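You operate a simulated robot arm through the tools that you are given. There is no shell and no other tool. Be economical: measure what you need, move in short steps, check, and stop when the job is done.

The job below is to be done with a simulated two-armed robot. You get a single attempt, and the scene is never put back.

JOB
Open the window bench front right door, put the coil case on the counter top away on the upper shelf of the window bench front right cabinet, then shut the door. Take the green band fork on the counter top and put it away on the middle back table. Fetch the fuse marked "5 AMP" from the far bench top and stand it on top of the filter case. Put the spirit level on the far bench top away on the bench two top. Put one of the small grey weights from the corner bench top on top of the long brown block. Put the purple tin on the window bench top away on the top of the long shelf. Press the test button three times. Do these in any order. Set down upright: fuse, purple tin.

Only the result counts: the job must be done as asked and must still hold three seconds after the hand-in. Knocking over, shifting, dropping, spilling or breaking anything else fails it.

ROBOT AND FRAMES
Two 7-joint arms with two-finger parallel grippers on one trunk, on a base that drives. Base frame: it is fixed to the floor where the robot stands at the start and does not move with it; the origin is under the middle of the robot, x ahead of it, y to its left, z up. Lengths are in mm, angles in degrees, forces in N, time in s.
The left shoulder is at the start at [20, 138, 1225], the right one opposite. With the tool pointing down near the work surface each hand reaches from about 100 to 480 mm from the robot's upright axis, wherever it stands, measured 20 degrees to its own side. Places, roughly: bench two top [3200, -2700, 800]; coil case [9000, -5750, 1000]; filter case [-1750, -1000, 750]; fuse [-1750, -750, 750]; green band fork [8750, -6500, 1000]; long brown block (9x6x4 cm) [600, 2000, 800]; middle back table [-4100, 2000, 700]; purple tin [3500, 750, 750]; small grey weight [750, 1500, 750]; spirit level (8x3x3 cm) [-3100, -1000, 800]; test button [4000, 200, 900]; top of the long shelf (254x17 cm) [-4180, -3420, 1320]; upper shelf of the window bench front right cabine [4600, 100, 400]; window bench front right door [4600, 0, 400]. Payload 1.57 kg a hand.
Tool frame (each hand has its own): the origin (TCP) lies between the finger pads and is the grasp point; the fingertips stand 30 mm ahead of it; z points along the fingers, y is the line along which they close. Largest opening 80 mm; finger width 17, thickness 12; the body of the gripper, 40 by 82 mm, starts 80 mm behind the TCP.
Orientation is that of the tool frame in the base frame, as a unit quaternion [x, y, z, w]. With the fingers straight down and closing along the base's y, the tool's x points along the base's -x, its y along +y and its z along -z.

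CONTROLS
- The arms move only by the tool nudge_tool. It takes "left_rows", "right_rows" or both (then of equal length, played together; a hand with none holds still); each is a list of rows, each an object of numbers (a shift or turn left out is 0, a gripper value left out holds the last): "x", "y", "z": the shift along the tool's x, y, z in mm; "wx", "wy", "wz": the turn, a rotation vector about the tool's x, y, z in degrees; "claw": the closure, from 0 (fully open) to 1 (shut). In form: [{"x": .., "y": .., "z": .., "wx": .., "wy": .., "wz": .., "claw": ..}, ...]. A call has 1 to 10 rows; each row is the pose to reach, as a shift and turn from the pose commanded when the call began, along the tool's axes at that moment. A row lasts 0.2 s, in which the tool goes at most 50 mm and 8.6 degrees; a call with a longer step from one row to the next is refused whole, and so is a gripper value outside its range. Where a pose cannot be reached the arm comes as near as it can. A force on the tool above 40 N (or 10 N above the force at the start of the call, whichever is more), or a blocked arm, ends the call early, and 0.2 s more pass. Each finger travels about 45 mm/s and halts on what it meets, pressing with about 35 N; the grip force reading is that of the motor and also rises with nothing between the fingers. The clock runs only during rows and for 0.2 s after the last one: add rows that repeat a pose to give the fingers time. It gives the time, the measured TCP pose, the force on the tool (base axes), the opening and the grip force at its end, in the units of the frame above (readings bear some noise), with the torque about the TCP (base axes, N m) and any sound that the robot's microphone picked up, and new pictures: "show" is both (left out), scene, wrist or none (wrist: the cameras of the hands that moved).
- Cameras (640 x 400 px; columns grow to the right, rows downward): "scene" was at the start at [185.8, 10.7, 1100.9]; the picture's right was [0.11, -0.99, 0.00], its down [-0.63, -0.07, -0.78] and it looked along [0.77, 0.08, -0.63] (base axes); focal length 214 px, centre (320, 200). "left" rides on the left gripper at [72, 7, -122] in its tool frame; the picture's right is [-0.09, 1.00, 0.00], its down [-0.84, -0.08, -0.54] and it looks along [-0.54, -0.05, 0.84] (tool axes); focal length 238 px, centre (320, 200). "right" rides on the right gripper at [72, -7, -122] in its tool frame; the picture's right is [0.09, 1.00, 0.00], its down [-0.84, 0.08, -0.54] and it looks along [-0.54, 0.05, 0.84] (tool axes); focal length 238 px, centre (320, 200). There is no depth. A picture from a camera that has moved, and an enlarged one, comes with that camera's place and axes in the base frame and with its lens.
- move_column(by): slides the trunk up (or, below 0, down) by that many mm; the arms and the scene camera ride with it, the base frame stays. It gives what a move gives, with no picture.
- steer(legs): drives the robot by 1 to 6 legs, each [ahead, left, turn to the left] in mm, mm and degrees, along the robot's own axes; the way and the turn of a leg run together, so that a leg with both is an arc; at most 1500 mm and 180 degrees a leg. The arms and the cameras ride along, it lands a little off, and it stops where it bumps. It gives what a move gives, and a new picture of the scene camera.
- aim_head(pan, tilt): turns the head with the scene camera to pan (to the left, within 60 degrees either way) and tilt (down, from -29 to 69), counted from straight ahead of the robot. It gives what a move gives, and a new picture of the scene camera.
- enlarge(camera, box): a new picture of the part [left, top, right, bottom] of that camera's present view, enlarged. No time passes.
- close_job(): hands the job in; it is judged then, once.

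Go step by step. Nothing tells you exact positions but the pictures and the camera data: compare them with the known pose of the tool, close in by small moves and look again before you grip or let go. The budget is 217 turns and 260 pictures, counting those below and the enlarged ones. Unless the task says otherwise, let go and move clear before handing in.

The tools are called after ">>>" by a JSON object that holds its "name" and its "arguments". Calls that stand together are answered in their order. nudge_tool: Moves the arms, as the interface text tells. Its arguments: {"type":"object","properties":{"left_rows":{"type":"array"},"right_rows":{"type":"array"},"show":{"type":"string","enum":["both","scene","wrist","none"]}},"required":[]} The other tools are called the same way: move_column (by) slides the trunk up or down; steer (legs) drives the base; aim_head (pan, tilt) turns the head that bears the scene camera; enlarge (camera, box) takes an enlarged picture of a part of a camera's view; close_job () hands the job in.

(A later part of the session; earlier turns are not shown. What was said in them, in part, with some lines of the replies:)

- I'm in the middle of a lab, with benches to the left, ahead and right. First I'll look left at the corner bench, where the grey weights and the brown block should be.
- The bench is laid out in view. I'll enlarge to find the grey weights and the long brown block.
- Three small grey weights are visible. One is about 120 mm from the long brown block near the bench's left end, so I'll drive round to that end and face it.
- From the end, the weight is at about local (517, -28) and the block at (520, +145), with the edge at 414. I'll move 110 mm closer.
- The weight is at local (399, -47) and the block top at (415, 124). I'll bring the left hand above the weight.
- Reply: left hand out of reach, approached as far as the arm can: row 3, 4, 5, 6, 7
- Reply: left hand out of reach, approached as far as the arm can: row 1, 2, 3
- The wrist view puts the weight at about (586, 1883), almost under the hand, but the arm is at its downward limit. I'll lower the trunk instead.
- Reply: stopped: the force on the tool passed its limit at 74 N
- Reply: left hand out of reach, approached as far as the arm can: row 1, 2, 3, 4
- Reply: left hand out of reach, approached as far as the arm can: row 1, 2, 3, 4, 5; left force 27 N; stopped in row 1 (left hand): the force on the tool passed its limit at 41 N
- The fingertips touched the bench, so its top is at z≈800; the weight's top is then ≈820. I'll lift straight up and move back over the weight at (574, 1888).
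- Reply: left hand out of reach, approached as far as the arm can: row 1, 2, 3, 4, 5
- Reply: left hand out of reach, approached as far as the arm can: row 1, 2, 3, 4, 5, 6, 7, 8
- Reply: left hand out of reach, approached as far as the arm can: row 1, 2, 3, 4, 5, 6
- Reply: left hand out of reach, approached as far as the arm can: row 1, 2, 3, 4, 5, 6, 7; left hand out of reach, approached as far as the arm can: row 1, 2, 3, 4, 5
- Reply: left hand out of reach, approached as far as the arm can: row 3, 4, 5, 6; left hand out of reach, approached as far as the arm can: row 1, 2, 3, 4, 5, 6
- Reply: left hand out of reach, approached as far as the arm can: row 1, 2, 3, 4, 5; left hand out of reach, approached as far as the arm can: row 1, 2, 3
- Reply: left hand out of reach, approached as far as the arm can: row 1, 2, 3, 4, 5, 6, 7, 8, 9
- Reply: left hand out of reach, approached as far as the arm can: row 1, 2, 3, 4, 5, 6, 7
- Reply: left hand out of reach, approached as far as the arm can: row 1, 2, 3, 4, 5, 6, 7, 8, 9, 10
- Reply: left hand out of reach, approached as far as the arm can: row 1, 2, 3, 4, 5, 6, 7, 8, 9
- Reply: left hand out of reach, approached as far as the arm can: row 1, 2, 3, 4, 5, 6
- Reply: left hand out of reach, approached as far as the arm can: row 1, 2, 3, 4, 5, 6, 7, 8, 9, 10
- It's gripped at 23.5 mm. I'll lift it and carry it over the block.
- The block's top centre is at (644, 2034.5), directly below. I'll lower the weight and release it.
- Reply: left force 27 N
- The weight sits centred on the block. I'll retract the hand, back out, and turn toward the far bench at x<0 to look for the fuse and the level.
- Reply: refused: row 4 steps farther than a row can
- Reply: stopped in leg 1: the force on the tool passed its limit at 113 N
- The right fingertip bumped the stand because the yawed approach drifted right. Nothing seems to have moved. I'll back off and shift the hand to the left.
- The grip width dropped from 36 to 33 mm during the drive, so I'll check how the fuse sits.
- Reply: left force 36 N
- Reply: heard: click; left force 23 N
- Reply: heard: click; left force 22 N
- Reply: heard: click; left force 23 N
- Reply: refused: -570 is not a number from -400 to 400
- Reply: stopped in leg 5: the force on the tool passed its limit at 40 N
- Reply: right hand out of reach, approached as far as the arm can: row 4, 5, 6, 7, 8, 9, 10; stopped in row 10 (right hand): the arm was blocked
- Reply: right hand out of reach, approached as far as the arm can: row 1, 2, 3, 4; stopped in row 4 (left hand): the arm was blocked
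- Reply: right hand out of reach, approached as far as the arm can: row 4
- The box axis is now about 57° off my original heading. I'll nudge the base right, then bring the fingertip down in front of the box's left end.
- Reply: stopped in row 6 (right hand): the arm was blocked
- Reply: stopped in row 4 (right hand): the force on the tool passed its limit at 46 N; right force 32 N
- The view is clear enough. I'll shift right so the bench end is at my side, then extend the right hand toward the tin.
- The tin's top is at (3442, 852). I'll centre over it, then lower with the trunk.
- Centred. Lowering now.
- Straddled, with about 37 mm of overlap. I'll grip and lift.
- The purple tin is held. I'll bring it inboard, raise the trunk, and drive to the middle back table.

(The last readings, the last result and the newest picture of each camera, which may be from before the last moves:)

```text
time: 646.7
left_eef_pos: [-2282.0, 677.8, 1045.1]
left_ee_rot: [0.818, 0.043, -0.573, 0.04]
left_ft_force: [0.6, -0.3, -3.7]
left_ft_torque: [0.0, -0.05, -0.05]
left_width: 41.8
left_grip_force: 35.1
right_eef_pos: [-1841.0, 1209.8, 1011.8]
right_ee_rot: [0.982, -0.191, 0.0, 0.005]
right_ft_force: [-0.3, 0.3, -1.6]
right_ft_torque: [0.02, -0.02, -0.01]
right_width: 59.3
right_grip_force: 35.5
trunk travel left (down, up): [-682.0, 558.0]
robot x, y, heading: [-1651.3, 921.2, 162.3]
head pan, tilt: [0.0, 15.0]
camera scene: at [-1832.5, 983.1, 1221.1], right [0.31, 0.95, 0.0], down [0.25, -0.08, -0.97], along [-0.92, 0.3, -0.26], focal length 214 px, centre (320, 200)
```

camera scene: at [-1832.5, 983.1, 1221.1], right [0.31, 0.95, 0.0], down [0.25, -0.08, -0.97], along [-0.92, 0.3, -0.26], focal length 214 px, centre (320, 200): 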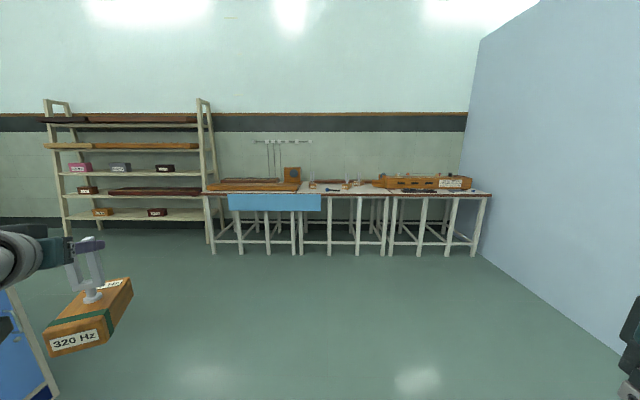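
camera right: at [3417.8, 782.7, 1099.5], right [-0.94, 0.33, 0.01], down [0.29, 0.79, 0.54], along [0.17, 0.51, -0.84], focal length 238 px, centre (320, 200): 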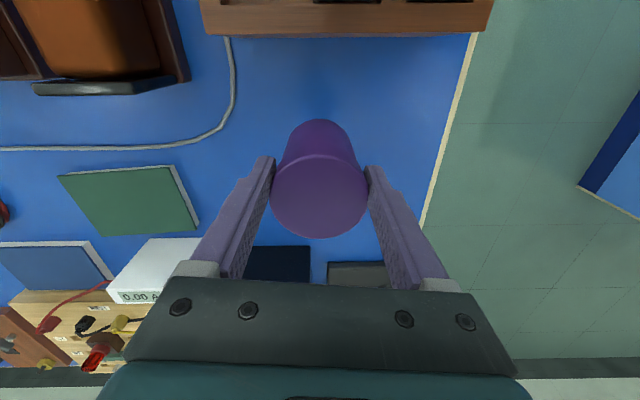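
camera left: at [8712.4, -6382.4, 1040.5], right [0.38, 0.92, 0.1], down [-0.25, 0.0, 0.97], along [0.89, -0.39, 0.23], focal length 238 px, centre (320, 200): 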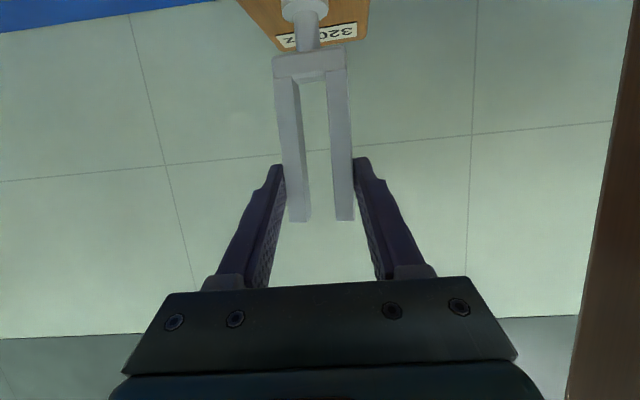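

Three white-legged tables stand at the back; the middle one matches (-4100, 2000). I'll zoom in to find a free spot.

>>> {"name": "enlarge", "arguments": {"camera": "scene", "box": [280, 150, 420, 240]}}

```text
4.44 times, centred on (350, 195) of scene
camera zoom: at [-1832.5, 983.1, 1221.1], right [0.31, 0.95, 0.0], down [0.25, -0.08, -0.97], along [-0.92, 0.3, -0.26], focal length 953 px, centre (187, 222)
```

zoom: 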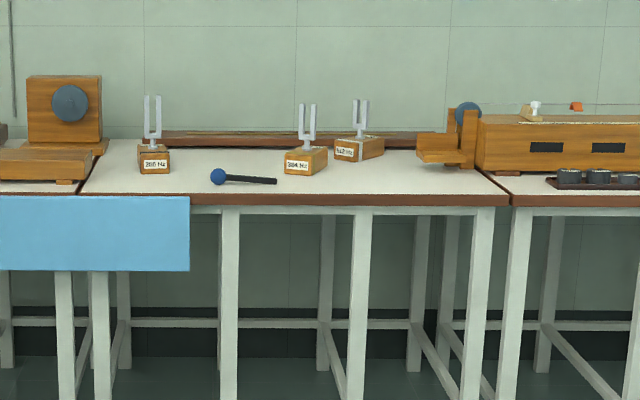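

The middle back table already holds similar forks, so this is the right one. I'll approach so the left hand lines up with the gap right of the 384 Hz fork.

>>> {"name": "steer", "arguments": {"legs": [[0, 0, -2.3], [850, -790, 0], [850, 0, 0]]}}

>>> {"name": "aim_head", "arguments": {"pan": 15, "tilt": 30}}

```text
time: 657.0
left_eef_pos: [-3600.1, 2040.5, 1043.6]
left_ee_rot: [0.818, 0.022, -0.574, 0.026]
left_ft_force: [0.8, 0.0, -3.4]
left_ft_torque: [-0.01, -0.04, 0.0]
left_width: 41.6
left_grip_force: 34.7
right_eef_pos: [-3130.6, 2548.0, 1011.3]
right_ee_rot: [0.976, -0.217, 0.0, 0.005]
right_ft_force: [0.9, 0.4, -2.1]
right_ft_torque: [-0.01, -0.02, 0.0]
right_width: 59.1
right_grip_force: 35.2
trunk travel left (down, up): [-682.0, 558.0]
robot x, y, heading: [-2958.3, 2252.3, 159.0]
head pan, tilt: [0.0, 15.0]
camera scene: at [-3135.2, 2320.8, 1221.1], right [0.35, 0.94, 0.0], down [0.24, -0.09, -0.97], along [-0.9, 0.34, -0.26], focal length 214 px, centre (320, 200)
```

scene: 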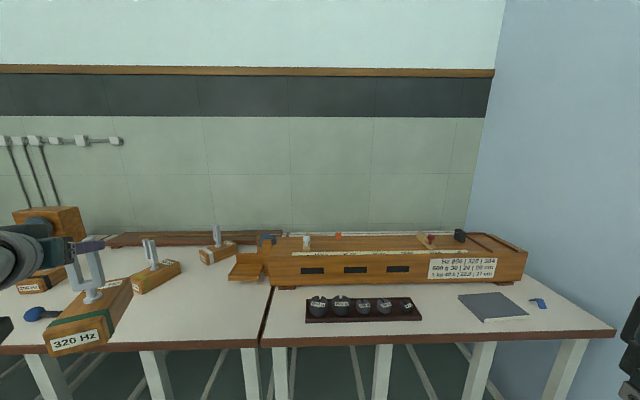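

```text
time: 657.8
left_eef_pos: [-3599.6, 2040.3, 1044.4]
left_ee_rot: [0.818, 0.022, -0.574, 0.026]
left_ft_force: [-0.2, -0.4, -2.8]
left_ft_torque: [0.03, -0.06, 0.05]
left_width: 41.8
left_grip_force: 35.0
right_eef_pos: [-3130.7, 2548.2, 1011.0]
right_ee_rot: [0.976, -0.217, 0.0, 0.005]
right_ft_force: [-0.5, 0.1, -1.5]
right_ft_torque: [0.0, 0.0, -0.02]
right_width: 59.1
right_grip_force: 35.1
trunk travel left (down, up): [-682.0, 558.0]
robot x, y, heading: [-2955.0, 2251.5, 159.1]
head pan, tilt: [15.0, 30.0]
camera scene: at [-3137.8, 2296.8, 1197.0], right [0.1, 0.99, 0.0], down [0.5, -0.05, -0.87], along [-0.86, 0.09, -0.5], focal length 214 px, centre (320, 200)
```

scene: 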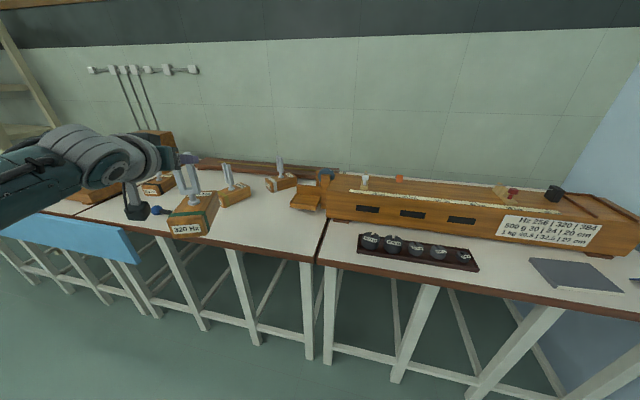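

The front right part of the middle table is free around (-3810, 2160). I'll drive the fork over it and lower.

>>> {"name": "steer", "arguments": {"legs": [[221, -46, 0]]}}

>>> {"name": "move_column", "arguments": {"by": -165}}

>>> {"name": "nudge_tool", "arguments": {"left_rows": [{"x": 0}], "show": "both"}}

```text
time: 659.5
left_eef_pos: [-3787.9, 2159.8, 1044.2]
left_ee_rot: [0.818, 0.023, -0.574, 0.027]
left_ft_force: [-0.1, 0.1, -3.2]
left_ft_torque: [-0.01, -0.05, -0.01]
left_width: 41.5
left_grip_force: 34.7
right_eef_pos: [-3321.2, 2670.5, 1011.4]
right_ee_rot: [0.977, -0.215, 0.0, 0.006]
right_ft_force: [-1.1, 0.2, -1.9]
right_ft_torque: [0.01, 0.0, 0.02]
right_width: 59.5
right_grip_force: 35.1
trunk travel left (down, up): [-682.0, 558.0]
robot x, y, heading: [-3149.5, 2370.6, 159.2]
head pan, tilt: [15.0, 30.0]
camera scene: at [-3328.0, 2417.8, 1196.9], right [0.1, 1.0, 0.0], down [0.5, -0.05, -0.87], along [-0.86, 0.09, -0.5], focal length 214 px, centre (320, 200)
```

scene: 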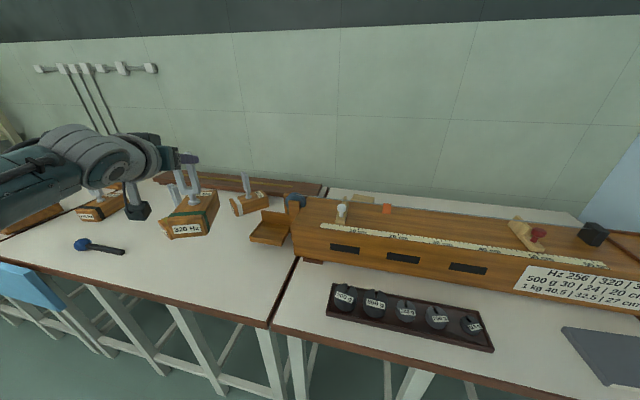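

```text
time: 661.4
left_eef_pos: [-3793.2, 2158.4, 886.2]
left_ee_rot: [0.814, 0.023, -0.579, 0.027]
left_ft_force: [7.3, -1.4, 21.0]
left_ft_torque: [0.57, 1.05, -0.1]
left_width: 41.8
left_grip_force: 34.7
right_eef_pos: [-3323.9, 2669.5, 847.0]
right_ee_rot: [0.976, -0.216, 0.0, 0.006]
right_ft_force: [0.1, 0.5, -2.0]
right_ft_torque: [0.0, 0.01, -0.02]
right_width: 59.3
right_grip_force: 34.9
trunk travel left (down, up): [-517.0, 723.0]
robot x, y, heading: [-3145.0, 2375.0, 159.4]
head pan, tilt: [15.0, 30.0]
```

```text
time: 661.8
left_eef_pos: [-3793.3, 2159.2, 884.6]
left_ee_rot: [0.815, 0.022, -0.579, 0.027]
left_ft_force: [10.9, -2.1, 29.9]
left_ft_torque: [0.64, 0.79, -0.04]
left_width: 41.5
left_grip_force: 35.0
right_eef_pos: [-3322.7, 2666.9, 846.7]
right_ee_rot: [0.977, -0.215, 0.0, 0.008]
right_ft_force: [-1.0, 0.2, -0.7]
right_ft_torque: [0.04, -0.03, -0.01]
right_width: 59.3
right_grip_force: 34.9
trunk travel left (down, up): [-517.0, 723.0]
robot x, y, heading: [-3143.3, 2366.6, 159.2]
head pan, tilt: [15.0, 30.0]
camera scene: at [-3329.8, 2416.1, 1032.6], right [0.1, 1.0, 0.0], down [0.5, -0.05, -0.87], along [-0.86, 0.08, -0.5], focal length 214 px, centre (320, 200)
camera left: at [-3653.7, 2158.5, 857.5], right [0.04, -0.99, 0.1], down [0.23, 0.11, 0.97], along [-0.97, -0.01, 0.23], focal length 238 px, centre (320, 200)
```

scene: 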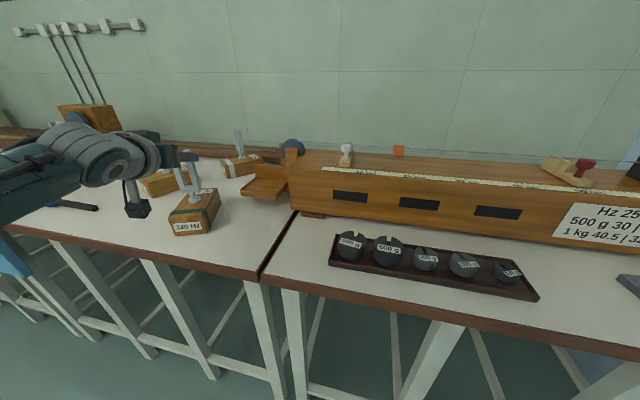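
left: 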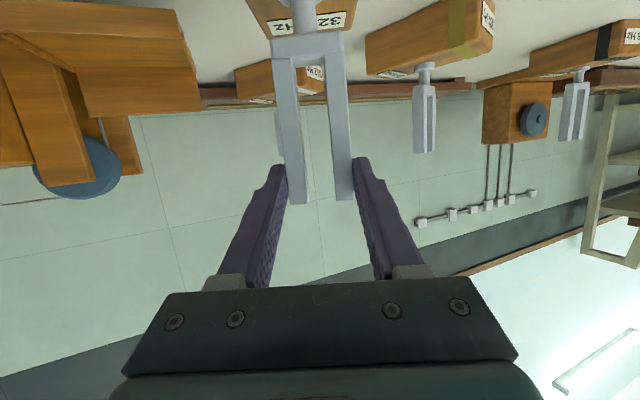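

It has made contact with the table. I'll ease the pressure, release and withdraw straight back.

>>> {"name": "nudge_tool", "arguments": {"left_rows": [{"x": -3, "z": -1}, {"x": -5, "z": -2}, {"x": -5, "z": -2, "claw": 0.4}, {"x": -5, "z": -2, "claw": 0.25}, {"x": -5, "z": -2, "claw": 0.25}, {"x": -5, "z": -30}, {"x": -5, "z": -75}, {"x": -30, "z": -110}], "show": "scene"}}

```text
time: 663.6
left_eef_pos: [-3695.8, 2167.7, 944.0]
left_ee_rot: [0.819, 0.022, -0.573, 0.027]
left_ft_force: [0.5, 0.6, 0.6]
left_ft_torque: [0.0, -0.01, -0.02]
left_width: 59.9
left_grip_force: 0.0
right_eef_pos: [-3322.5, 2670.5, 846.0]
right_ee_rot: [0.977, -0.215, 0.0, 0.005]
right_ft_force: [0.0, 0.6, -0.9]
right_ft_torque: [-0.01, 0.0, 0.01]
right_width: 59.2
right_grip_force: 35.3
trunk travel left (down, up): [-517.0, 723.0]
robot x, y, heading: [-3142.4, 2372.2, 159.5]
head pan, tilt: [15.0, 30.0]
camera scene: at [-3328.3, 2417.5, 1032.0], right [0.1, 1.0, 0.0], down [0.5, -0.05, -0.87], along [-0.86, 0.09, -0.5], focal length 214 px, centre (320, 200)
```

scene: 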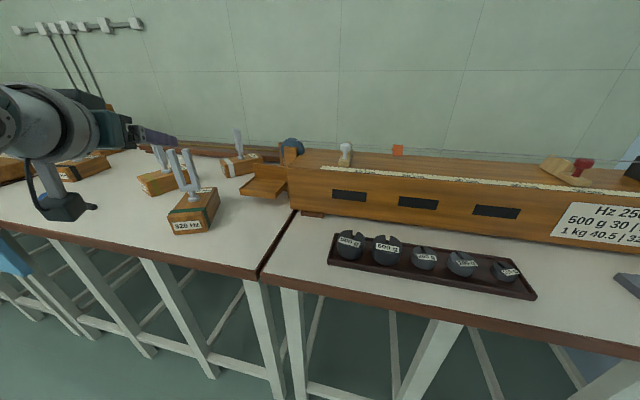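

The fork stands on the middle back table. Last is the tin. I'll back away, tuck in the left hand, and drive round via the centre gap to the long wall shelf.

>>> {"name": "steer", "arguments": {"legs": [[-500, 0, 0]]}}

>>> {"name": "nudge_tool", "arguments": {"left_rows": [{"x": 6, "y": -40, "z": -18, "claw": 0.5}, {"x": 12, "y": -80, "z": -36, "claw": 1}, {"x": 18, "y": -120, "z": -54}, {"x": 25, "y": -163, "z": -72}], "show": "none"}}

>>> {"name": "move_column", "arguments": {"by": 200}}

>>> {"name": "steer", "arguments": {"legs": [[0, 0, 90.5], [850, 0, 0], [0, 1400, 0], [0, 1350, 0]]}}

```text
time: 666.5
left_eef_pos: [-3229.9, 1994.2, 944.8]
left_ee_rot: [0.818, 0.019, -0.574, 0.024]
left_ft_force: [0.5, 0.3, -0.2]
left_ft_torque: [-0.01, -0.02, -0.02]
left_width: 60.0
left_grip_force: 0.1
right_eef_pos: [-2851.5, 2492.3, 845.9]
right_ee_rot: [0.976, -0.219, 0.0, 0.005]
right_ft_force: [0.3, 0.0, -1.7]
right_ft_torque: [-0.01, -0.01, -0.02]
right_width: 59.5
right_grip_force: 34.8
trunk travel left (down, up): [-517.0, 723.0]
robot x, y, heading: [-2679.8, 2191.7, 158.8]
head pan, tilt: [15.0, 30.0]
camera scene: at [-2860.4, 2240.7, 1031.9], right [0.11, 0.99, 0.0], down [0.5, -0.05, -0.87], along [-0.86, 0.09, -0.5], focal length 214 px, centre (320, 200)
```

scene: 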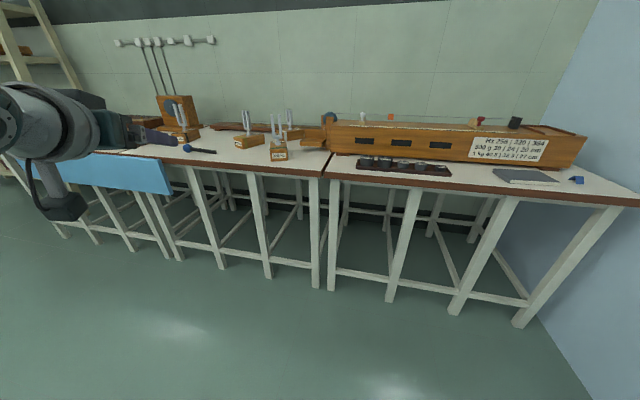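

```text
time: 667.5
left_eef_pos: [-3166.3, 2159.1, 945.6]
left_ee_rot: [0.815, 0.016, -0.578, 0.03]
left_ft_force: [0.2, 0.5, -0.2]
left_ft_torque: [-0.01, 0.01, -0.01]
left_width: 0.1
left_grip_force: 14.3
right_eef_pos: [-2851.6, 2493.4, 846.5]
right_ee_rot: [0.976, -0.219, 0.0, 0.005]
right_ft_force: [0.2, 0.3, -1.2]
right_ft_torque: [0.01, -0.03, -0.02]
right_width: 59.5
right_grip_force: 35.2
trunk travel left (down, up): [-517.0, 723.0]
robot x, y, heading: [-2679.2, 2193.0, 159.0]
head pan, tilt: [15.0, 30.0]
```

```text
time: 669.7
left_eef_pos: [-3166.2, 2159.7, 1142.0]
left_ee_rot: [0.817, 0.016, -0.576, 0.03]
left_ft_force: [-0.1, -0.3, 0.0]
left_ft_torque: [0.01, 0.0, -0.04]
left_width: 0.0
left_grip_force: 21.2
right_eef_pos: [-2852.6, 2491.9, 1046.5]
right_ee_rot: [0.976, -0.219, 0.0, 0.006]
right_ft_force: [-0.5, -0.2, -1.4]
right_ft_torque: [0.0, -0.02, -0.03]
right_width: 59.4
right_grip_force: 34.6
trunk travel left (down, up): [-717.0, 523.0]
robot x, y, heading: [-2677.8, 2196.9, 159.1]
head pan, tilt: [15.0, 30.0]
```

```text
time: 691.0
left_eef_pos: [-346.4, -38.7, 1143.9]
left_ee_rot: [0.561, 0.595, -0.382, 0.432]
left_ft_force: [-0.4, 0.8, -0.6]
left_ft_torque: [0.0, 0.01, 0.04]
left_width: 0.1
left_grip_force: 21.2
right_eef_pos: [-685.2, 268.6, 1047.0]
right_ee_rot: [0.839, 0.544, 0.004, 0.005]
right_ft_force: [-0.6, 0.4, -0.9]
right_ft_torque: [0.02, 0.01, -0.02]
right_width: 59.2
right_grip_force: 34.9
trunk travel left (down, up): [-717.0, 523.0]
robot x, y, heading: [-390.8, 448.6, -109.9]
head pan, tilt: [15.0, 30.0]
camera scene: at [-431.7, 266.0, 1232.0], right [-1.0, 0.09, 0.0], down [0.04, 0.5, -0.87], along [-0.07, -0.86, -0.5], focal length 214 px, centre (320, 200)
```

scene: 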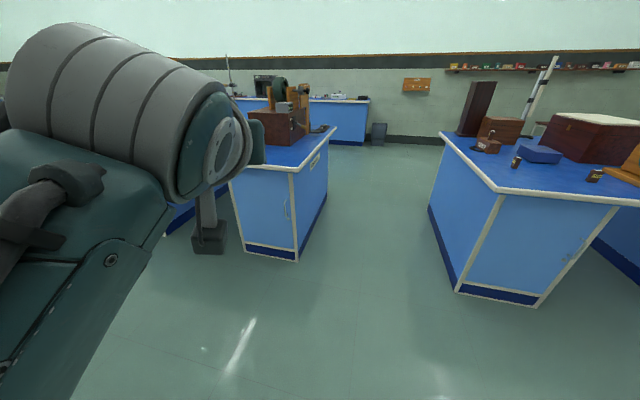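

The gap is clear and the shelf is visible on the far wall. Driving through.

>>> {"name": "steer", "arguments": {"legs": [[1450, 0, 0], [1450, 0, 0], [0, -1100, 0]]}}

>>> {"name": "aim_head", "arguments": {"pan": 0, "tilt": 5}}

```text
time: 710.2
left_eef_pos: [-2414.3, -2304.3, 1143.0]
left_ee_rot: [0.574, 0.58, -0.392, 0.424]
left_ft_force: [0.3, 0.1, -0.5]
left_ft_torque: [0.0, 0.01, -0.01]
left_width: 0.0
left_grip_force: 20.8
right_eef_pos: [-2737.4, -1980.5, 1045.6]
right_ee_rot: [0.853, 0.523, 0.004, 0.005]
right_ft_force: [-0.4, 0.0, -1.3]
right_ft_torque: [0.02, -0.01, 0.03]
right_width: 59.1
right_grip_force: 34.9
trunk travel left (down, up): [-717.0, 523.0]
robot x, y, heading: [-2434.5, -1815.8, -112.7]
head pan, tilt: [15.0, 30.0]
camera scene: at [-2484.4, -1995.9, 1232.0], right [-0.99, 0.13, 0.0], down [0.07, 0.5, -0.87], along [-0.12, -0.86, -0.5], focal length 214 px, centre (320, 200)
```

scene: 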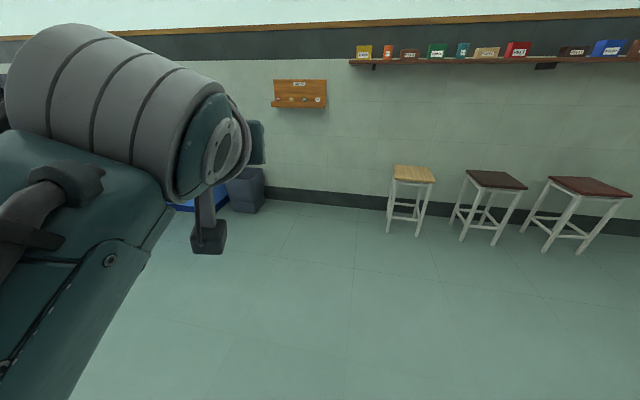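

```text
time: 711.1
left_eef_pos: [-2413.7, -2304.8, 1143.8]
left_ee_rot: [0.574, 0.58, -0.391, 0.426]
left_ft_force: [-0.1, 0.0, -0.4]
left_ft_torque: [0.02, -0.01, 0.0]
left_width: 0.4
left_grip_force: 21.2
right_eef_pos: [-2738.5, -1980.5, 1046.5]
right_ee_rot: [0.852, 0.523, 0.003, 0.004]
right_ft_force: [-0.3, 0.1, -0.8]
right_ft_torque: [0.04, -0.04, -0.04]
right_width: 59.3
right_grip_force: 35.0
trunk travel left (down, up): [-717.0, 523.0]
robot x, y, heading: [-2435.4, -1814.4, -112.8]
head pan, tilt: [0.0, 5.0]
camera scene: at [-2507.7, -1991.0, 1272.3], right [-0.92, 0.39, 0.0], down [0.03, 0.08, -1.0], along [-0.38, -0.92, -0.09], focal length 214 px, centre (320, 200)
```

scene: 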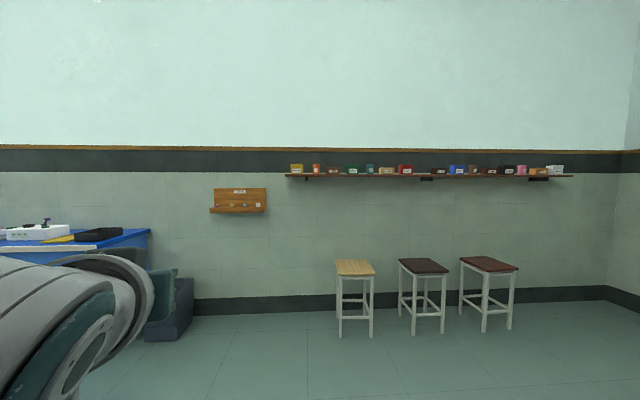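

I'll enlarge the shelf to find a gap large enough for the 60 mm tin.

>>> {"name": "enlarge", "arguments": {"camera": "scene", "box": [275, 150, 435, 200]}}

>>> {"name": "enlarge", "arguments": {"camera": "scene", "box": [425, 150, 585, 200]}}

```text
4.00 times, centred on (355, 175) of scene
camera zoom: at [-2507.7, -1991.0, 1272.3], right [-0.92, 0.39, 0.0], down [0.03, 0.08, -1.0], along [-0.38, -0.92, -0.09], focal length 858 px, centre (180, 300)
```

zoom: 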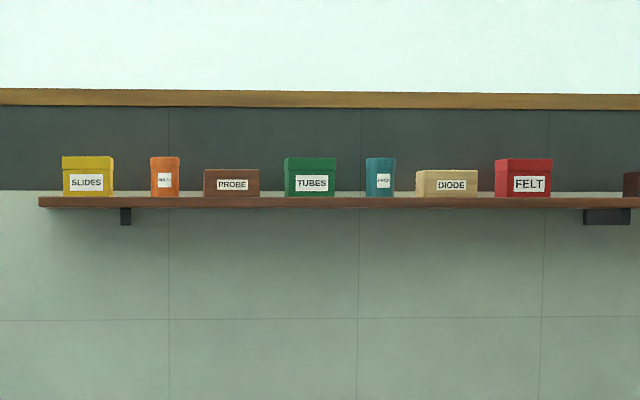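

```text
4.00 times, centred on (505, 175) of scene
camera zoom: at [-2507.7, -1991.0, 1272.3], right [-0.92, 0.39, 0.0], down [0.03, 0.08, -1.0], along [-0.38, -0.92, -0.09], focal length 858 px, centre (-420, 300)
```

zoom: 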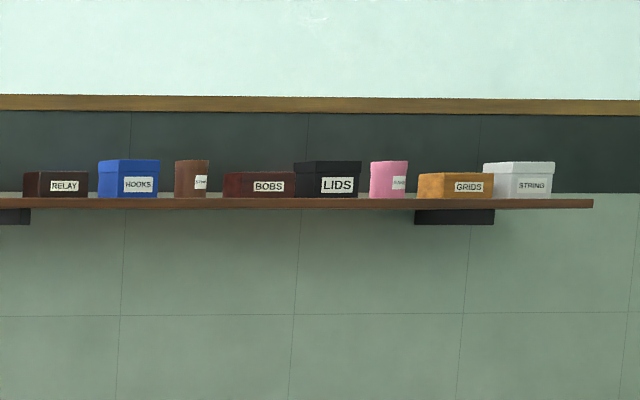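

The largest gap is between FELT and RELAY (about 150 mm), but stools below mean I must reach it with a horizontal side grip. I'll hand the tin from right to left in mid-air: the right hand moves forward, and the left swings in behind it at mid-tin height.

>>> {"name": "nudge_tool", "arguments": {"right_rows": [{"x": -28, "y": 34}, {"x": -55, "y": 68}, {"x": -83, "y": 101}, {"x": -110, "y": 135}], "show": "none"}}

>>> {"name": "nudge_tool", "arguments": {"left_rows": [{"x": 28, "y": -20, "z": -24, "wx": 5.4, "wy": -0.2, "wz": 1.9, "claw": 0}, {"x": 57, "y": -40, "z": -49, "wx": 10.7, "wy": -0.4, "wz": 3.8}, {"x": 85, "y": -61, "z": -73, "wx": 16, "wy": -0.6, "wz": 5.7}, {"x": 113, "y": -81, "z": -98, "wx": 21.4, "wy": -0.8, "wz": 7.6}, {"x": 142, "y": -101, "z": -122, "wx": 26.8, "wy": -1, "wz": 9.4}, {"x": 170, "y": -121, "z": -147, "wx": 32.2, "wy": -1.2, "wz": 11.3}, {"x": 198, "y": -141, "z": -171, "wx": 37.5, "wy": -1.4, "wz": 13.2}, {"x": 227, "y": -162, "z": -196, "wx": 42.9, "wy": -1.6, "wz": 15.1}], "show": "wrist"}}

```text
time: 712.1
left_eef_pos: [-2413.6, -2305.2, 1141.7]
left_ee_rot: [0.574, 0.58, -0.391, 0.425]
left_ft_force: [1.0, 0.0, 0.6]
left_ft_torque: [-0.04, 0.02, -0.01]
left_width: 0.0
left_grip_force: 21.1
right_eef_pos: [-2668.9, -2138.6, 1049.8]
right_ee_rot: [0.851, 0.525, 0.004, 0.003]
right_ft_force: [0.1, 0.3, -0.7]
right_ft_torque: [0.01, -0.02, 0.06]
right_width: 59.2
right_grip_force: 34.8
trunk travel left (down, up): [-717.0, 523.0]
robot x, y, heading: [-2432.6, -1814.0, -112.8]
head pan, tilt: [0.0, 5.0]
```

```text
time: 714.1
left_eef_pos: [-2557.0, -2045.9, 965.8]
left_ee_rot: [0.781, 0.262, -0.507, 0.254]
left_ft_force: [0.5, 0.0, 0.9]
left_ft_torque: [0.01, 0.01, 0.0]
left_width: 79.9
left_grip_force: 0.0
right_eef_pos: [-2669.1, -2138.9, 1049.9]
right_ee_rot: [0.852, 0.524, 0.004, 0.004]
right_ft_force: [-0.4, 0.7, -1.1]
right_ft_torque: [0.0, -0.02, 0.0]
right_width: 59.0
right_grip_force: 35.2
trunk travel left (down, up): [-717.0, 523.0]
robot x, y, heading: [-2436.2, -1815.8, -113.0]
head pan, tilt: [0.0, 5.0]
stopped in row 8 (left hand): the arm was blocked; the commanded pose is now the measured one
camera left: at [-2446.2, -1960.2, 943.8], right [0.63, -0.74, 0.22], down [0.01, 0.29, 0.96], along [-0.77, -0.6, 0.19], focal length 238 px, centre (320, 200)
```

left: 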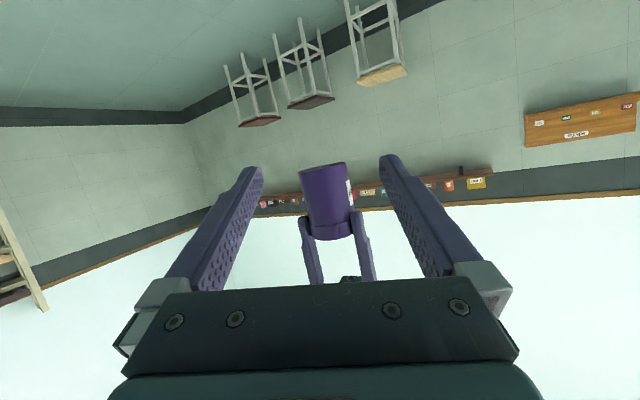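

The tin is nicely between the left fingers, slightly low. I'll fix the roll, rise 30 mm and advance to straddle it.

>>> {"name": "nudge_tool", "arguments": {"left_rows": [{"x": -28, "z": 0, "wz": -4}, {"x": -38, "y": -2, "z": 25, "wz": -8}, {"x": -53, "y": -4, "z": 60, "wz": -8}, {"x": -68, "y": -6, "z": 95, "wz": -8}, {"x": -80, "y": -6, "z": 120, "wz": -8}, {"x": -80, "y": -6, "z": 120, "wz": -8}], "show": "wrist"}}

```text
time: 715.0
left_eef_pos: [-2592.7, -2099.7, 951.5]
left_ee_rot: [0.8, 0.265, -0.48, 0.243]
left_ft_force: [0.2, -0.1, 0.8]
left_ft_torque: [0.01, -0.01, 0.02]
left_width: 79.9
left_grip_force: 0.0
right_eef_pos: [-2667.8, -2138.0, 1051.0]
right_ee_rot: [0.852, 0.524, 0.004, 0.004]
right_ft_force: [0.2, -0.1, -1.4]
right_ft_torque: [-0.03, -0.02, 0.0]
right_width: 59.2
right_grip_force: 34.8
trunk travel left (down, up): [-717.0, 523.0]
robot x, y, heading: [-2435.9, -1818.0, -112.3]
head pan, tilt: [0.0, 5.0]
stopped in row 4 (left hand): the arm was blocked; the commanded pose is now the measured one
camera left: at [-2480.7, -2015.1, 939.2], right [0.62, -0.76, 0.22], down [-0.04, 0.25, 0.97], along [-0.79, -0.61, 0.12], focal length 238 px, centre (320, 200)
```

left: 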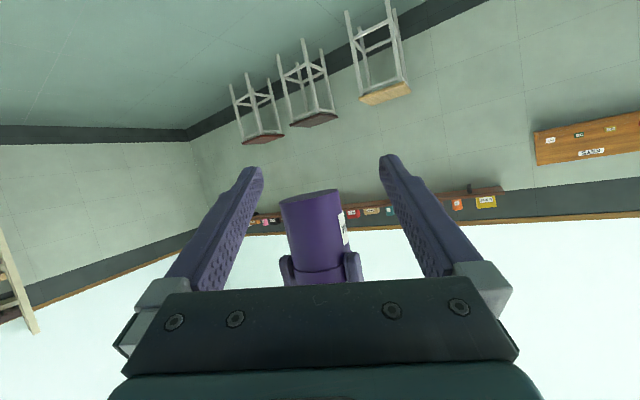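

The left arm can't rise further here, so instead I'll lower the tin with the right hand and move the left straight forward.

>>> {"name": "nudge_tool", "arguments": {"right_rows": [{"z": 12}, {"z": 25}, {"z": 38}, {"z": 48}, {"z": 48}], "show": "none"}}

>>> {"name": "nudge_tool", "arguments": {"left_rows": [{"x": -8, "y": -3, "z": 18}, {"x": -16, "y": -7, "z": 36}, {"x": -26, "y": -10, "z": 55}, {"x": -33, "y": -12, "z": 70}], "show": "wrist"}}

```text
time: 716.2
left_eef_pos: [-2592.8, -2100.0, 951.8]
left_ee_rot: [0.801, 0.265, -0.48, 0.242]
left_ft_force: [0.6, -0.6, 0.6]
left_ft_torque: [0.02, 0.02, 0.03]
left_width: 80.1
left_grip_force: 0.0
right_eef_pos: [-2669.7, -2138.9, 1000.7]
right_ee_rot: [0.852, 0.523, 0.003, 0.003]
right_ft_force: [0.1, -0.4, -2.3]
right_ft_torque: [-0.02, -0.02, 0.01]
right_width: 59.3
right_grip_force: 35.4
trunk travel left (down, up): [-717.0, 523.0]
robot x, y, heading: [-2434.4, -1813.8, -112.7]
head pan, tilt: [0.0, 5.0]
```

```text
time: 717.1
left_eef_pos: [-2595.1, -2147.8, 912.8]
left_ee_rot: [0.829, 0.223, -0.433, 0.273]
left_ft_force: [0.6, -0.1, 0.0]
left_ft_torque: [0.02, -0.01, 0.02]
left_width: 80.0
left_grip_force: 0.0
right_eef_pos: [-2667.4, -2139.1, 1000.5]
right_ee_rot: [0.852, 0.523, 0.004, 0.003]
right_ft_force: [0.7, 0.8, -1.1]
right_ft_torque: [0.02, -0.01, -0.01]
right_width: 58.9
right_grip_force: 34.6
trunk travel left (down, up): [-717.0, 523.0]
robot x, y, heading: [-2430.9, -1814.5, -112.9]
head pan, tilt: [0.0, 5.0]
stopped in row 4 (left hand): the arm was blocked; the commanded pose is now the measured one
camera left: at [-2480.5, -2065.0, 910.9], right [0.56, -0.76, 0.34], down [-0.16, 0.3, 0.94], along [-0.81, -0.58, 0.04], focal length 238 px, centre (320, 200)
```

left: 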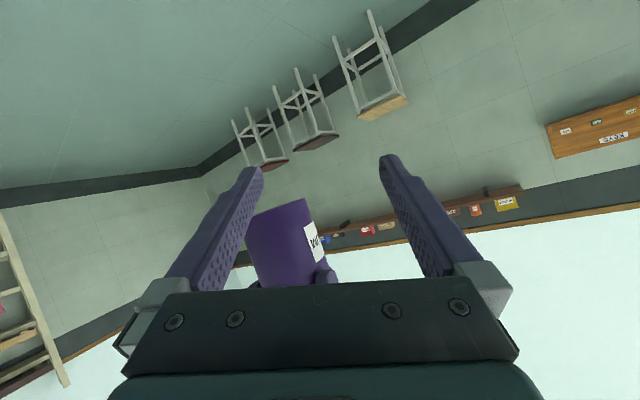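

The hand-over is obstructed, so I'll abandon it. Standing sideways to the shelf, the right arm can reach over the stools with the tin still upright. I'll separate the arms first.

>>> {"name": "nudge_tool", "arguments": {"right_rows": [{"z": -30, "y": -10}, {"z": -60, "y": -45}, {"z": -90, "y": -85}, {"z": -90, "y": -125, "x": 20}, {"z": -90, "y": -160, "x": 50}], "left_rows": [{"z": -5}, {"z": -20}, {"z": -40, "y": 20}, {"z": -60, "y": 55}, {"z": -70, "y": 95}], "show": "none"}}

```text
time: 718.3
left_eef_pos: [-2498.2, -2171.8, 970.1]
left_ee_rot: [0.829, 0.225, -0.435, 0.272]
left_ft_force: [-0.1, -0.4, -0.6]
left_ft_torque: [0.0, -0.05, 0.0]
left_width: 79.8
left_grip_force: 0.0
right_eef_pos: [-2789.8, -2024.5, 1090.8]
right_ee_rot: [0.852, 0.524, 0.003, 0.005]
right_ft_force: [-0.2, -0.4, -2.3]
right_ft_torque: [0.04, 0.0, 0.02]
right_width: 59.3
right_grip_force: 35.1
trunk travel left (down, up): [-717.0, 523.0]
robot x, y, heading: [-2437.6, -1817.4, -112.8]
head pan, tilt: [0.0, 5.0]
```

The arms are apart. I'll raise the trunk above the shelf items, turn so my right side faces the shelf, and drive alongside it.

>>> {"name": "move_column", "arguments": {"by": 380}}

>>> {"name": "steer", "arguments": {"legs": [[0, 0, 92.8], [-1090, 0, 0], [0, -1200, 0]]}}

>>> {"name": "aim_head", "arguments": {"pan": -60, "tilt": 30}}

```text
time: 722.0
left_eef_pos: [-2498.1, -2171.7, 1350.4]
left_ee_rot: [0.829, 0.224, -0.435, 0.272]
left_ft_force: [-0.6, 0.6, -0.2]
left_ft_torque: [0.01, 0.03, -0.01]
left_width: 80.1
left_grip_force: 0.1
right_eef_pos: [-2789.6, -2023.2, 1470.2]
right_ee_rot: [0.852, 0.523, 0.004, 0.004]
right_ft_force: [0.0, -0.9, -1.3]
right_ft_torque: [-0.04, -0.02, -0.02]
right_width: 59.1
right_grip_force: 34.8
trunk travel left (down, up): [-1097.0, 143.0]
robot x, y, heading: [-2438.5, -1817.0, -112.6]
head pan, tilt: [0.0, 5.0]
```

```text
time: 737.1
left_eef_pos: [-3515.2, -2596.4, 1350.0]
left_ee_rot: [0.416, 0.751, -0.108, 0.501]
left_ft_force: [-0.2, -0.5, -0.3]
left_ft_torque: [0.02, 0.0, -0.02]
left_width: 80.1
left_grip_force: 0.0
right_eef_pos: [-3654.0, -2892.5, 1470.1]
right_ee_rot: [0.218, 0.976, 0.006, 0.001]
right_ft_force: [-0.5, -0.8, -0.9]
right_ft_torque: [0.03, 0.04, 0.02]
right_width: 59.3
right_grip_force: 35.0
trunk travel left (down, up): [-1097.0, 143.0]
robot x, y, heading: [-3872.0, -2547.5, -21.0]
head pan, tilt: [0.0, 5.0]
camera scene: at [-3694.2, -2610.3, 1652.4], right [-0.36, -0.93, 0.0], down [-0.08, 0.03, -1.0], along [0.93, -0.36, -0.09], focal length 214 px, centre (320, 200)
```

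scene: 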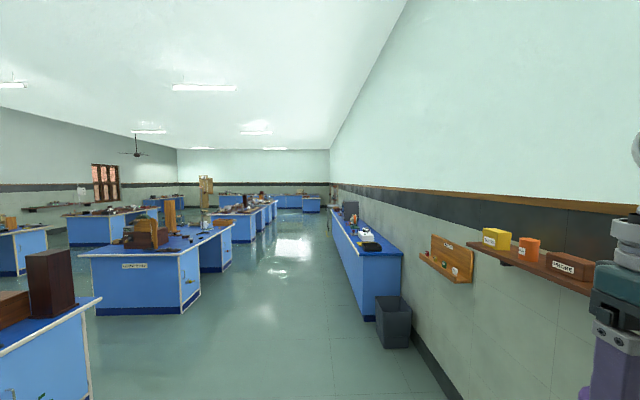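

```text
time: 738.4
left_eef_pos: [-3516.4, -2595.4, 1350.7]
left_ee_rot: [0.417, 0.751, -0.108, 0.501]
left_ft_force: [0.6, 0.1, -0.1]
left_ft_torque: [-0.02, 0.01, -0.02]
left_width: 79.8
left_grip_force: 0.0
right_eef_pos: [-3655.3, -2892.1, 1469.8]
right_ee_rot: [0.219, 0.976, 0.005, 0.0]
right_ft_force: [0.5, 0.6, -1.4]
right_ft_torque: [-0.01, 0.01, -0.01]
right_width: 59.1
right_grip_force: 34.6
trunk travel left (down, up): [-1097.0, 143.0]
robot x, y, heading: [-3875.0, -2544.1, -20.7]
head pan, tilt: [-60.0, 30.0]
camera scene: at [-3765.7, -2666.8, 1612.0], right [-0.99, -0.16, 0.0], down [-0.08, 0.49, -0.87], along [0.14, -0.86, -0.5], focal length 214 px, centre (320, 200)
```

scene: 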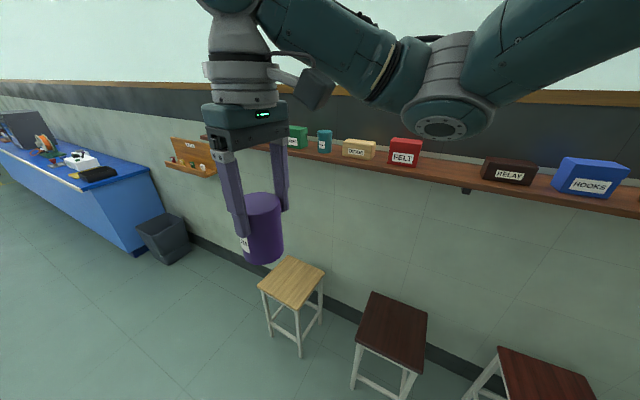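

The front strip of the shelf is free, and the FELT-RELAY gap is about 190 mm wide around (-4094, -3398). I'll move alongside the stools and extend the arm over the shelf.

>>> {"name": "steer", "arguments": {"legs": [[-62, -295, 0]]}}

>>> {"name": "nudge_tool", "arguments": {"right_rows": [{"x": 22, "y": -38}, {"x": 44, "y": -76}, {"x": 66, "y": -114}, {"x": 88, "y": -152}, {"x": 110, "y": -190}, {"x": 132, "y": -228}, {"x": 150, "y": -260}], "show": "both"}}

```text
time: 740.5
left_eef_pos: [-3677.4, -2846.2, 1349.3]
left_ee_rot: [0.413, 0.752, -0.106, 0.502]
left_ft_force: [-0.2, 0.8, 0.1]
left_ft_torque: [-0.02, -0.04, 0.01]
left_width: 79.9
left_grip_force: 0.1
right_eef_pos: [-3812.9, -3144.6, 1470.7]
right_ee_rot: [0.215, 0.977, 0.005, 0.0]
right_ft_force: [-0.4, -0.7, -0.3]
right_ft_torque: [-0.01, 0.04, 0.01]
right_width: 59.4
right_grip_force: 35.0
trunk travel left (down, up): [-1097.0, 143.0]
robot x, y, heading: [-4033.6, -2798.2, -20.5]
head pan, tilt: [-60.0, 30.0]
camera scene: at [-3926.3, -2919.5, 1612.0], right [-0.99, -0.16, 0.0], down [-0.08, 0.49, -0.87], along [0.14, -0.85, -0.5], focal length 214 px, centre (320, 200)
```

scene: 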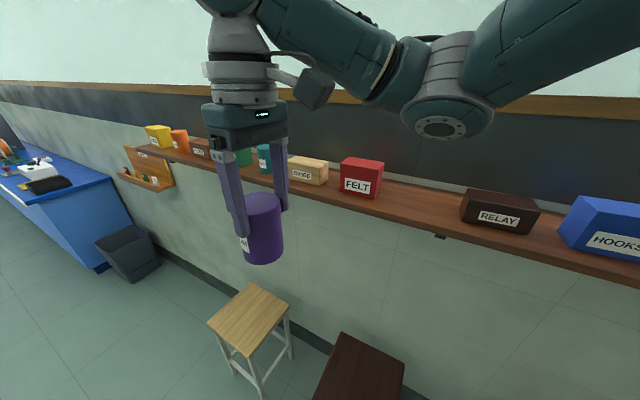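

```text
time: 742.1
left_eef_pos: [-3676.8, -2846.9, 1350.8]
left_ee_rot: [0.412, 0.753, -0.105, 0.502]
left_ft_force: [-0.7, 0.2, -0.7]
left_ft_torque: [0.0, 0.01, 0.02]
left_width: 79.7
left_grip_force: 0.2
right_eef_pos: [-4062.1, -3318.6, 1467.9]
right_ee_rot: [0.215, 0.977, 0.005, -0.001]
right_ft_force: [-0.8, -0.8, -1.5]
right_ft_torque: [0.01, 0.0, 0.01]
right_width: 59.4
right_grip_force: 34.6
trunk travel left (down, up): [-1097.0, 143.0]
robot x, y, heading: [-4035.6, -2796.3, -20.7]
head pan, tilt: [-60.0, 30.0]
camera scene: at [-3926.3, -2919.4, 1612.0], right [-0.99, -0.16, 0.0], down [-0.08, 0.49, -0.87], along [0.14, -0.85, -0.5], focal length 214 px, centre (320, 200)
camera right: at [-4129.1, -3296.9, 1589.6], right [0.33, 0.94, 0.01], down [0.79, -0.29, 0.54], along [0.51, -0.17, -0.84], focal length 238 px, centre (320, 200)
```

scene: 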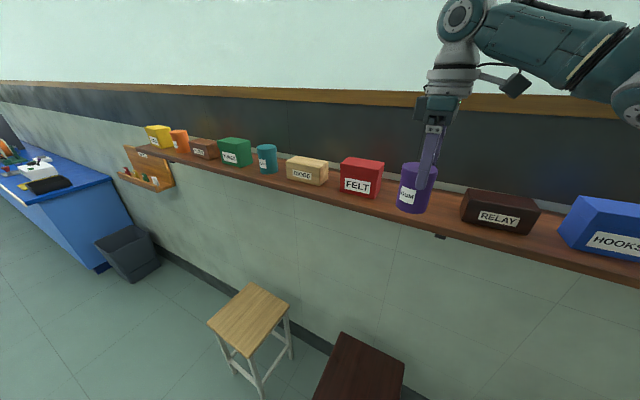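
right: 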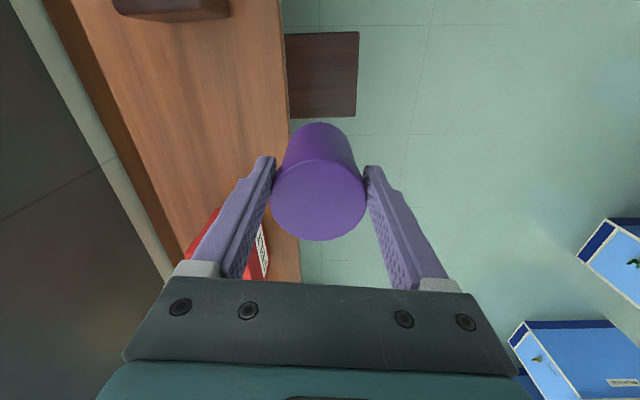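

The front edge is at n≈-4539, so the tin must go about 90 mm further in. I'll nudge the base slightly closer and complete the reach.

>>> {"name": "steer", "arguments": {"legs": [[38, -33, 0]]}}

>>> {"name": "nudge_tool", "arguments": {"right_rows": [{"x": 19, "y": -28}, {"x": 38, "y": -57}, {"x": 38, "y": -57}], "show": "wrist"}}

```text
time: 743.0
left_eef_pos: [-3652.9, -2891.1, 1349.5]
left_ee_rot: [0.414, 0.752, -0.105, 0.502]
left_ft_force: [0.8, 1.0, -0.5]
left_ft_torque: [0.02, 0.05, -0.02]
left_width: 79.8
left_grip_force: 0.1
right_eef_pos: [-4037.0, -3363.3, 1468.1]
right_ee_rot: [0.215, 0.977, 0.005, 0.0]
right_ft_force: [-0.5, -0.3, -2.4]
right_ft_torque: [-0.02, 0.02, 0.03]
right_width: 59.3
right_grip_force: 34.8
trunk travel left (down, up): [-1097.0, 143.0]
robot x, y, heading: [-4011.4, -2841.3, -20.5]
head pan, tilt: [-60.0, 30.0]
camera scene: at [-3902.3, -2964.0, 1612.0], right [-0.99, -0.16, 0.0], down [-0.08, 0.49, -0.87], along [0.14, -0.85, -0.5], focal length 214 px, centre (320, 200)
```

scene: 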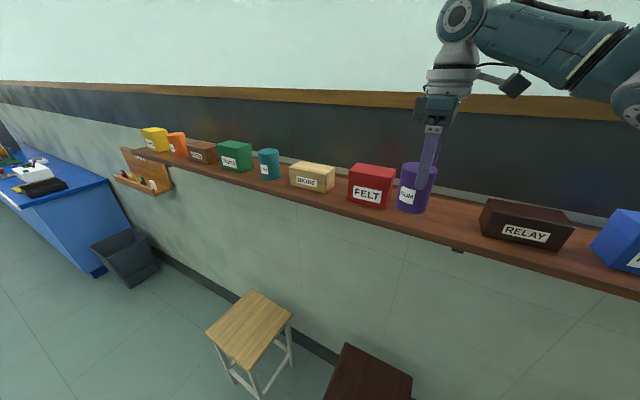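

```text
time: 743.8
left_eef_pos: [-3651.3, -2891.5, 1350.0]
left_ee_rot: [0.413, 0.753, -0.105, 0.502]
left_ft_force: [0.7, 0.1, -0.5]
left_ft_torque: [0.0, 0.01, 0.03]
left_width: 79.9
left_grip_force: 0.0
right_eef_pos: [-4097.9, -3398.1, 1466.1]
right_ee_rot: [0.214, 0.977, 0.005, -0.001]
right_ft_force: [-0.5, 0.4, -1.2]
right_ft_torque: [-0.02, 0.03, -0.01]
right_width: 59.5
right_grip_force: 35.3
trunk travel left (down, up): [-1097.0, 143.0]
robot x, y, heading: [-4008.1, -2842.2, -20.6]
head pan, tilt: [-60.0, 30.0]
camera right: at [-4164.7, -3376.0, 1588.9], right [0.33, 0.94, 0.01], down [0.79, -0.29, 0.54], along [0.51, -0.17, -0.84], focal length 238 px, centre (320, 200)
```

right: 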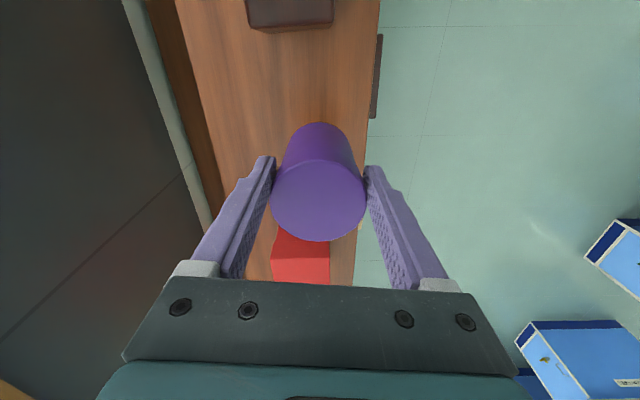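

The tin is over the shelf, about 55 mm from the front edge and clear of both neighbours. Lowering.

>>> {"name": "move_column", "arguments": {"by": -52}}

>>> {"name": "nudge_tool", "arguments": {"right_rows": [{"z": 2}, {"z": 4}, {"z": 6}, {"z": 8}], "show": "none"}}

```text
time: 744.7
left_eef_pos: [-3652.2, -2892.7, 1299.2]
left_ee_rot: [0.412, 0.752, -0.106, 0.503]
left_ft_force: [-0.5, 0.6, 0.1]
left_ft_torque: [0.01, 0.02, -0.01]
left_width: 79.9
left_grip_force: 0.2
right_eef_pos: [-4097.1, -3400.1, 1417.1]
right_ee_rot: [0.214, 0.977, 0.004, 0.0]
right_ft_force: [-1.1, 8.1, 24.0]
right_ft_torque: [-0.16, -0.06, 0.05]
right_width: 59.1
right_grip_force: 35.2
trunk travel left (down, up): [-1045.0, 195.0]
robot x, y, heading: [-4010.0, -2838.9, -20.3]
head pan, tilt: [-60.0, 30.0]
```

```text
time: 745.6
left_eef_pos: [-3651.9, -2893.3, 1298.0]
left_ee_rot: [0.413, 0.752, -0.107, 0.502]
left_ft_force: [-0.4, -0.7, 0.6]
left_ft_torque: [-0.04, 0.0, -0.01]
left_width: 80.1
left_grip_force: 0.0
right_eef_pos: [-4096.3, -3400.0, 1410.5]
right_ee_rot: [0.214, 0.977, 0.002, 0.001]
right_ft_force: [-2.2, 4.5, 20.4]
right_ft_torque: [-0.2, 0.24, -0.08]
right_width: 59.4
right_grip_force: 34.9
trunk travel left (down, up): [-1045.0, 195.0]
robot x, y, heading: [-4012.3, -2841.2, -20.7]
head pan, tilt: [-60.0, 30.0]
stopped in row 4 (right hand): the force on the tool passed its limit at 43 N (the readings are from after the stop); the commanded pose is now the measured one
```

Firmly on the shelf. I'll relax slightly, open, and rise straight up.

>>> {"name": "nudge_tool", "arguments": {"right_rows": [{"z": -2}, {"z": -3, "claw": 0.2}, {"z": -3, "claw": 0}, {"z": -3, "claw": 0}, {"z": -30, "claw": 0}, {"z": -70}], "show": "both"}}

```text
time: 747.0
left_eef_pos: [-3651.8, -2891.4, 1297.8]
left_ee_rot: [0.414, 0.752, -0.106, 0.502]
left_ft_force: [-0.8, -0.4, -0.4]
left_ft_torque: [-0.01, 0.03, 0.01]
left_width: 80.2
left_grip_force: 0.1
right_eef_pos: [-4097.8, -3398.2, 1481.5]
right_ee_rot: [0.214, 0.977, 0.005, 0.001]
right_ft_force: [0.0, -0.2, -0.4]
right_ft_torque: [0.0, 0.03, 0.0]
right_width: 80.0
right_grip_force: 0.1
trunk travel left (down, up): [-1045.0, 195.0]
robot x, y, heading: [-4013.0, -2842.7, -20.6]
head pan, tilt: [-60.0, 30.0]
camera scene: at [-3902.2, -2964.0, 1559.9], right [-0.99, -0.16, 0.0], down [-0.08, 0.49, -0.87], along [0.14, -0.85, -0.5], focal length 214 px, centre (320, 200)
camera right: at [-4165.5, -3376.2, 1602.8], right [0.33, 0.94, 0.01], down [0.79, -0.28, 0.54], along [0.51, -0.17, -0.84], focal length 238 px, centre (320, 200)
```

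scene: 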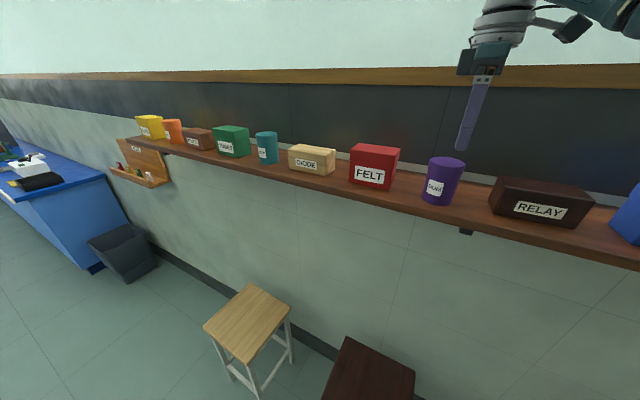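
right: 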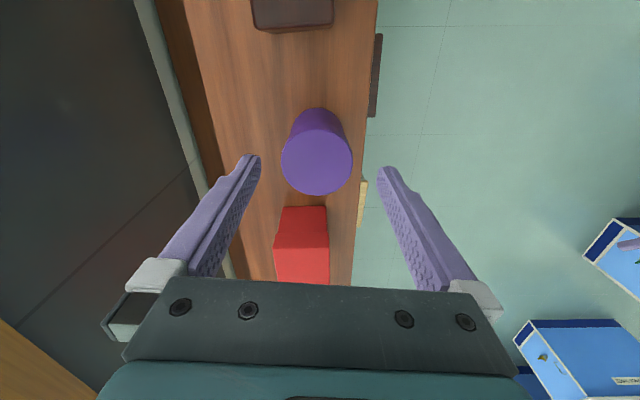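

The tin stands upright on the shelf between FELT and RELAY. I'll move the arm and base clear.

>>> {"name": "nudge_tool", "arguments": {"right_rows": [{"y": 40, "z": -10}, {"y": 80, "z": -10}, {"y": 120, "z": -10}, {"y": 160, "z": -10}, {"y": 200, "z": -10}], "show": "none"}}

>>> {"name": "steer", "arguments": {"legs": [[0, 400, 0]]}}

```text
time: 748.2
left_eef_pos: [-3652.9, -2891.4, 1298.6]
left_ee_rot: [0.413, 0.752, -0.106, 0.502]
left_ft_force: [-0.1, 1.0, 0.0]
left_ft_torque: [-0.05, -0.02, 0.0]
left_width: 80.0
left_grip_force: 0.1
right_eef_pos: [-4011.6, -3216.0, 1490.7]
right_ee_rot: [0.214, 0.977, 0.006, 0.0]
right_ft_force: [0.2, -0.4, -0.2]
right_ft_torque: [0.0, 0.0, 0.0]
right_width: 79.8
right_grip_force: 0.1
trunk travel left (down, up): [-1045.0, 195.0]
robot x, y, heading: [-4010.7, -2842.6, -20.5]
head pan, tilt: [-60.0, 30.0]
```

```text
time: 750.8
left_eef_pos: [-3511.0, -2513.7, 1298.2]
left_ee_rot: [0.413, 0.752, -0.105, 0.502]
left_ft_force: [-1.1, 0.4, -0.8]
left_ft_torque: [0.02, 0.0, 0.01]
left_width: 79.9
left_grip_force: 0.0
right_eef_pos: [-3870.0, -2840.6, 1491.3]
right_ee_rot: [0.213, 0.977, 0.006, 0.001]
right_ft_force: [0.0, 0.5, -0.1]
right_ft_torque: [0.01, -0.03, -0.02]
right_width: 80.1
right_grip_force: 0.1
trunk travel left (down, up): [-1045.0, 195.0]
robot x, y, heading: [-3869.7, -2463.7, -20.5]
head pan, tilt: [-60.0, 30.0]
camera scene: at [-3760.4, -2587.0, 1560.0], right [-0.99, -0.16, 0.0], down [-0.08, 0.49, -0.87], along [0.14, -0.85, -0.5], focal length 214 px, centre (320, 200)
```

scene: 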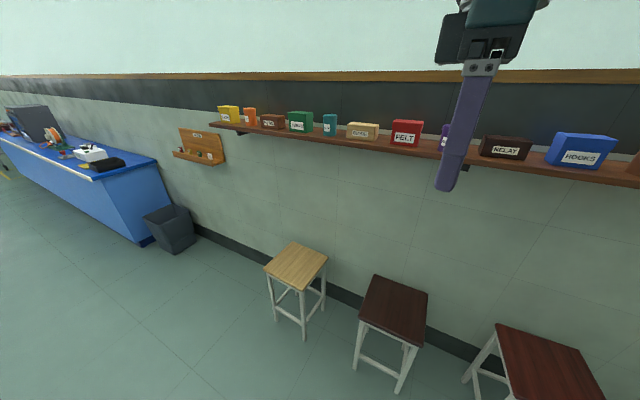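

All seven tasks look finished in the pictures, both hands are empty and the robot is clear, so I'm handing in.

>>> {"name": "close_job", "arguments": {}}

```text
The job is handed in.
```

I finished all seven tasks and handed the job in; no result came back, so I can't say whether it passed.

- **Coil case:** it sits on the upper shelf of the window bench front right cabinet, and the door is pressed shut.
- **Green band fork:** it stands on the middle back table. Two forks on the counter had a green band. I took the light-wood 320 Hz one because it matched the listed place.
- **Fuse:** the "5 AMP" fuse stands upright on the filter case.
- **Spirit level:** it lies on bench two top.
- **Weight:** one 50 g weight is on the long brown block.
- **Purple tin:** it stands upright on top of the long shelf.
- **Test button:** I heard three clicks.

Some contacts along the way could count against the job:

- **Retort stand:** the held fork pressed against the stand on the window bench at about 18 N. It stayed upright, and my estimate puts any shift under about 20 mm.
- **Wooden stand by the fuse:** a fingertip bumped it hard, about 113 N at the peak. I saw no movement.
- **Corner bench:** early on, the lowering right hand stopped on something there, about 74 N at the peak. It may have been the brown dial, which looked unmoved.
- **Counter by the coil case:** the right arm was blocked once, probably by its elbow pressing on the counter.
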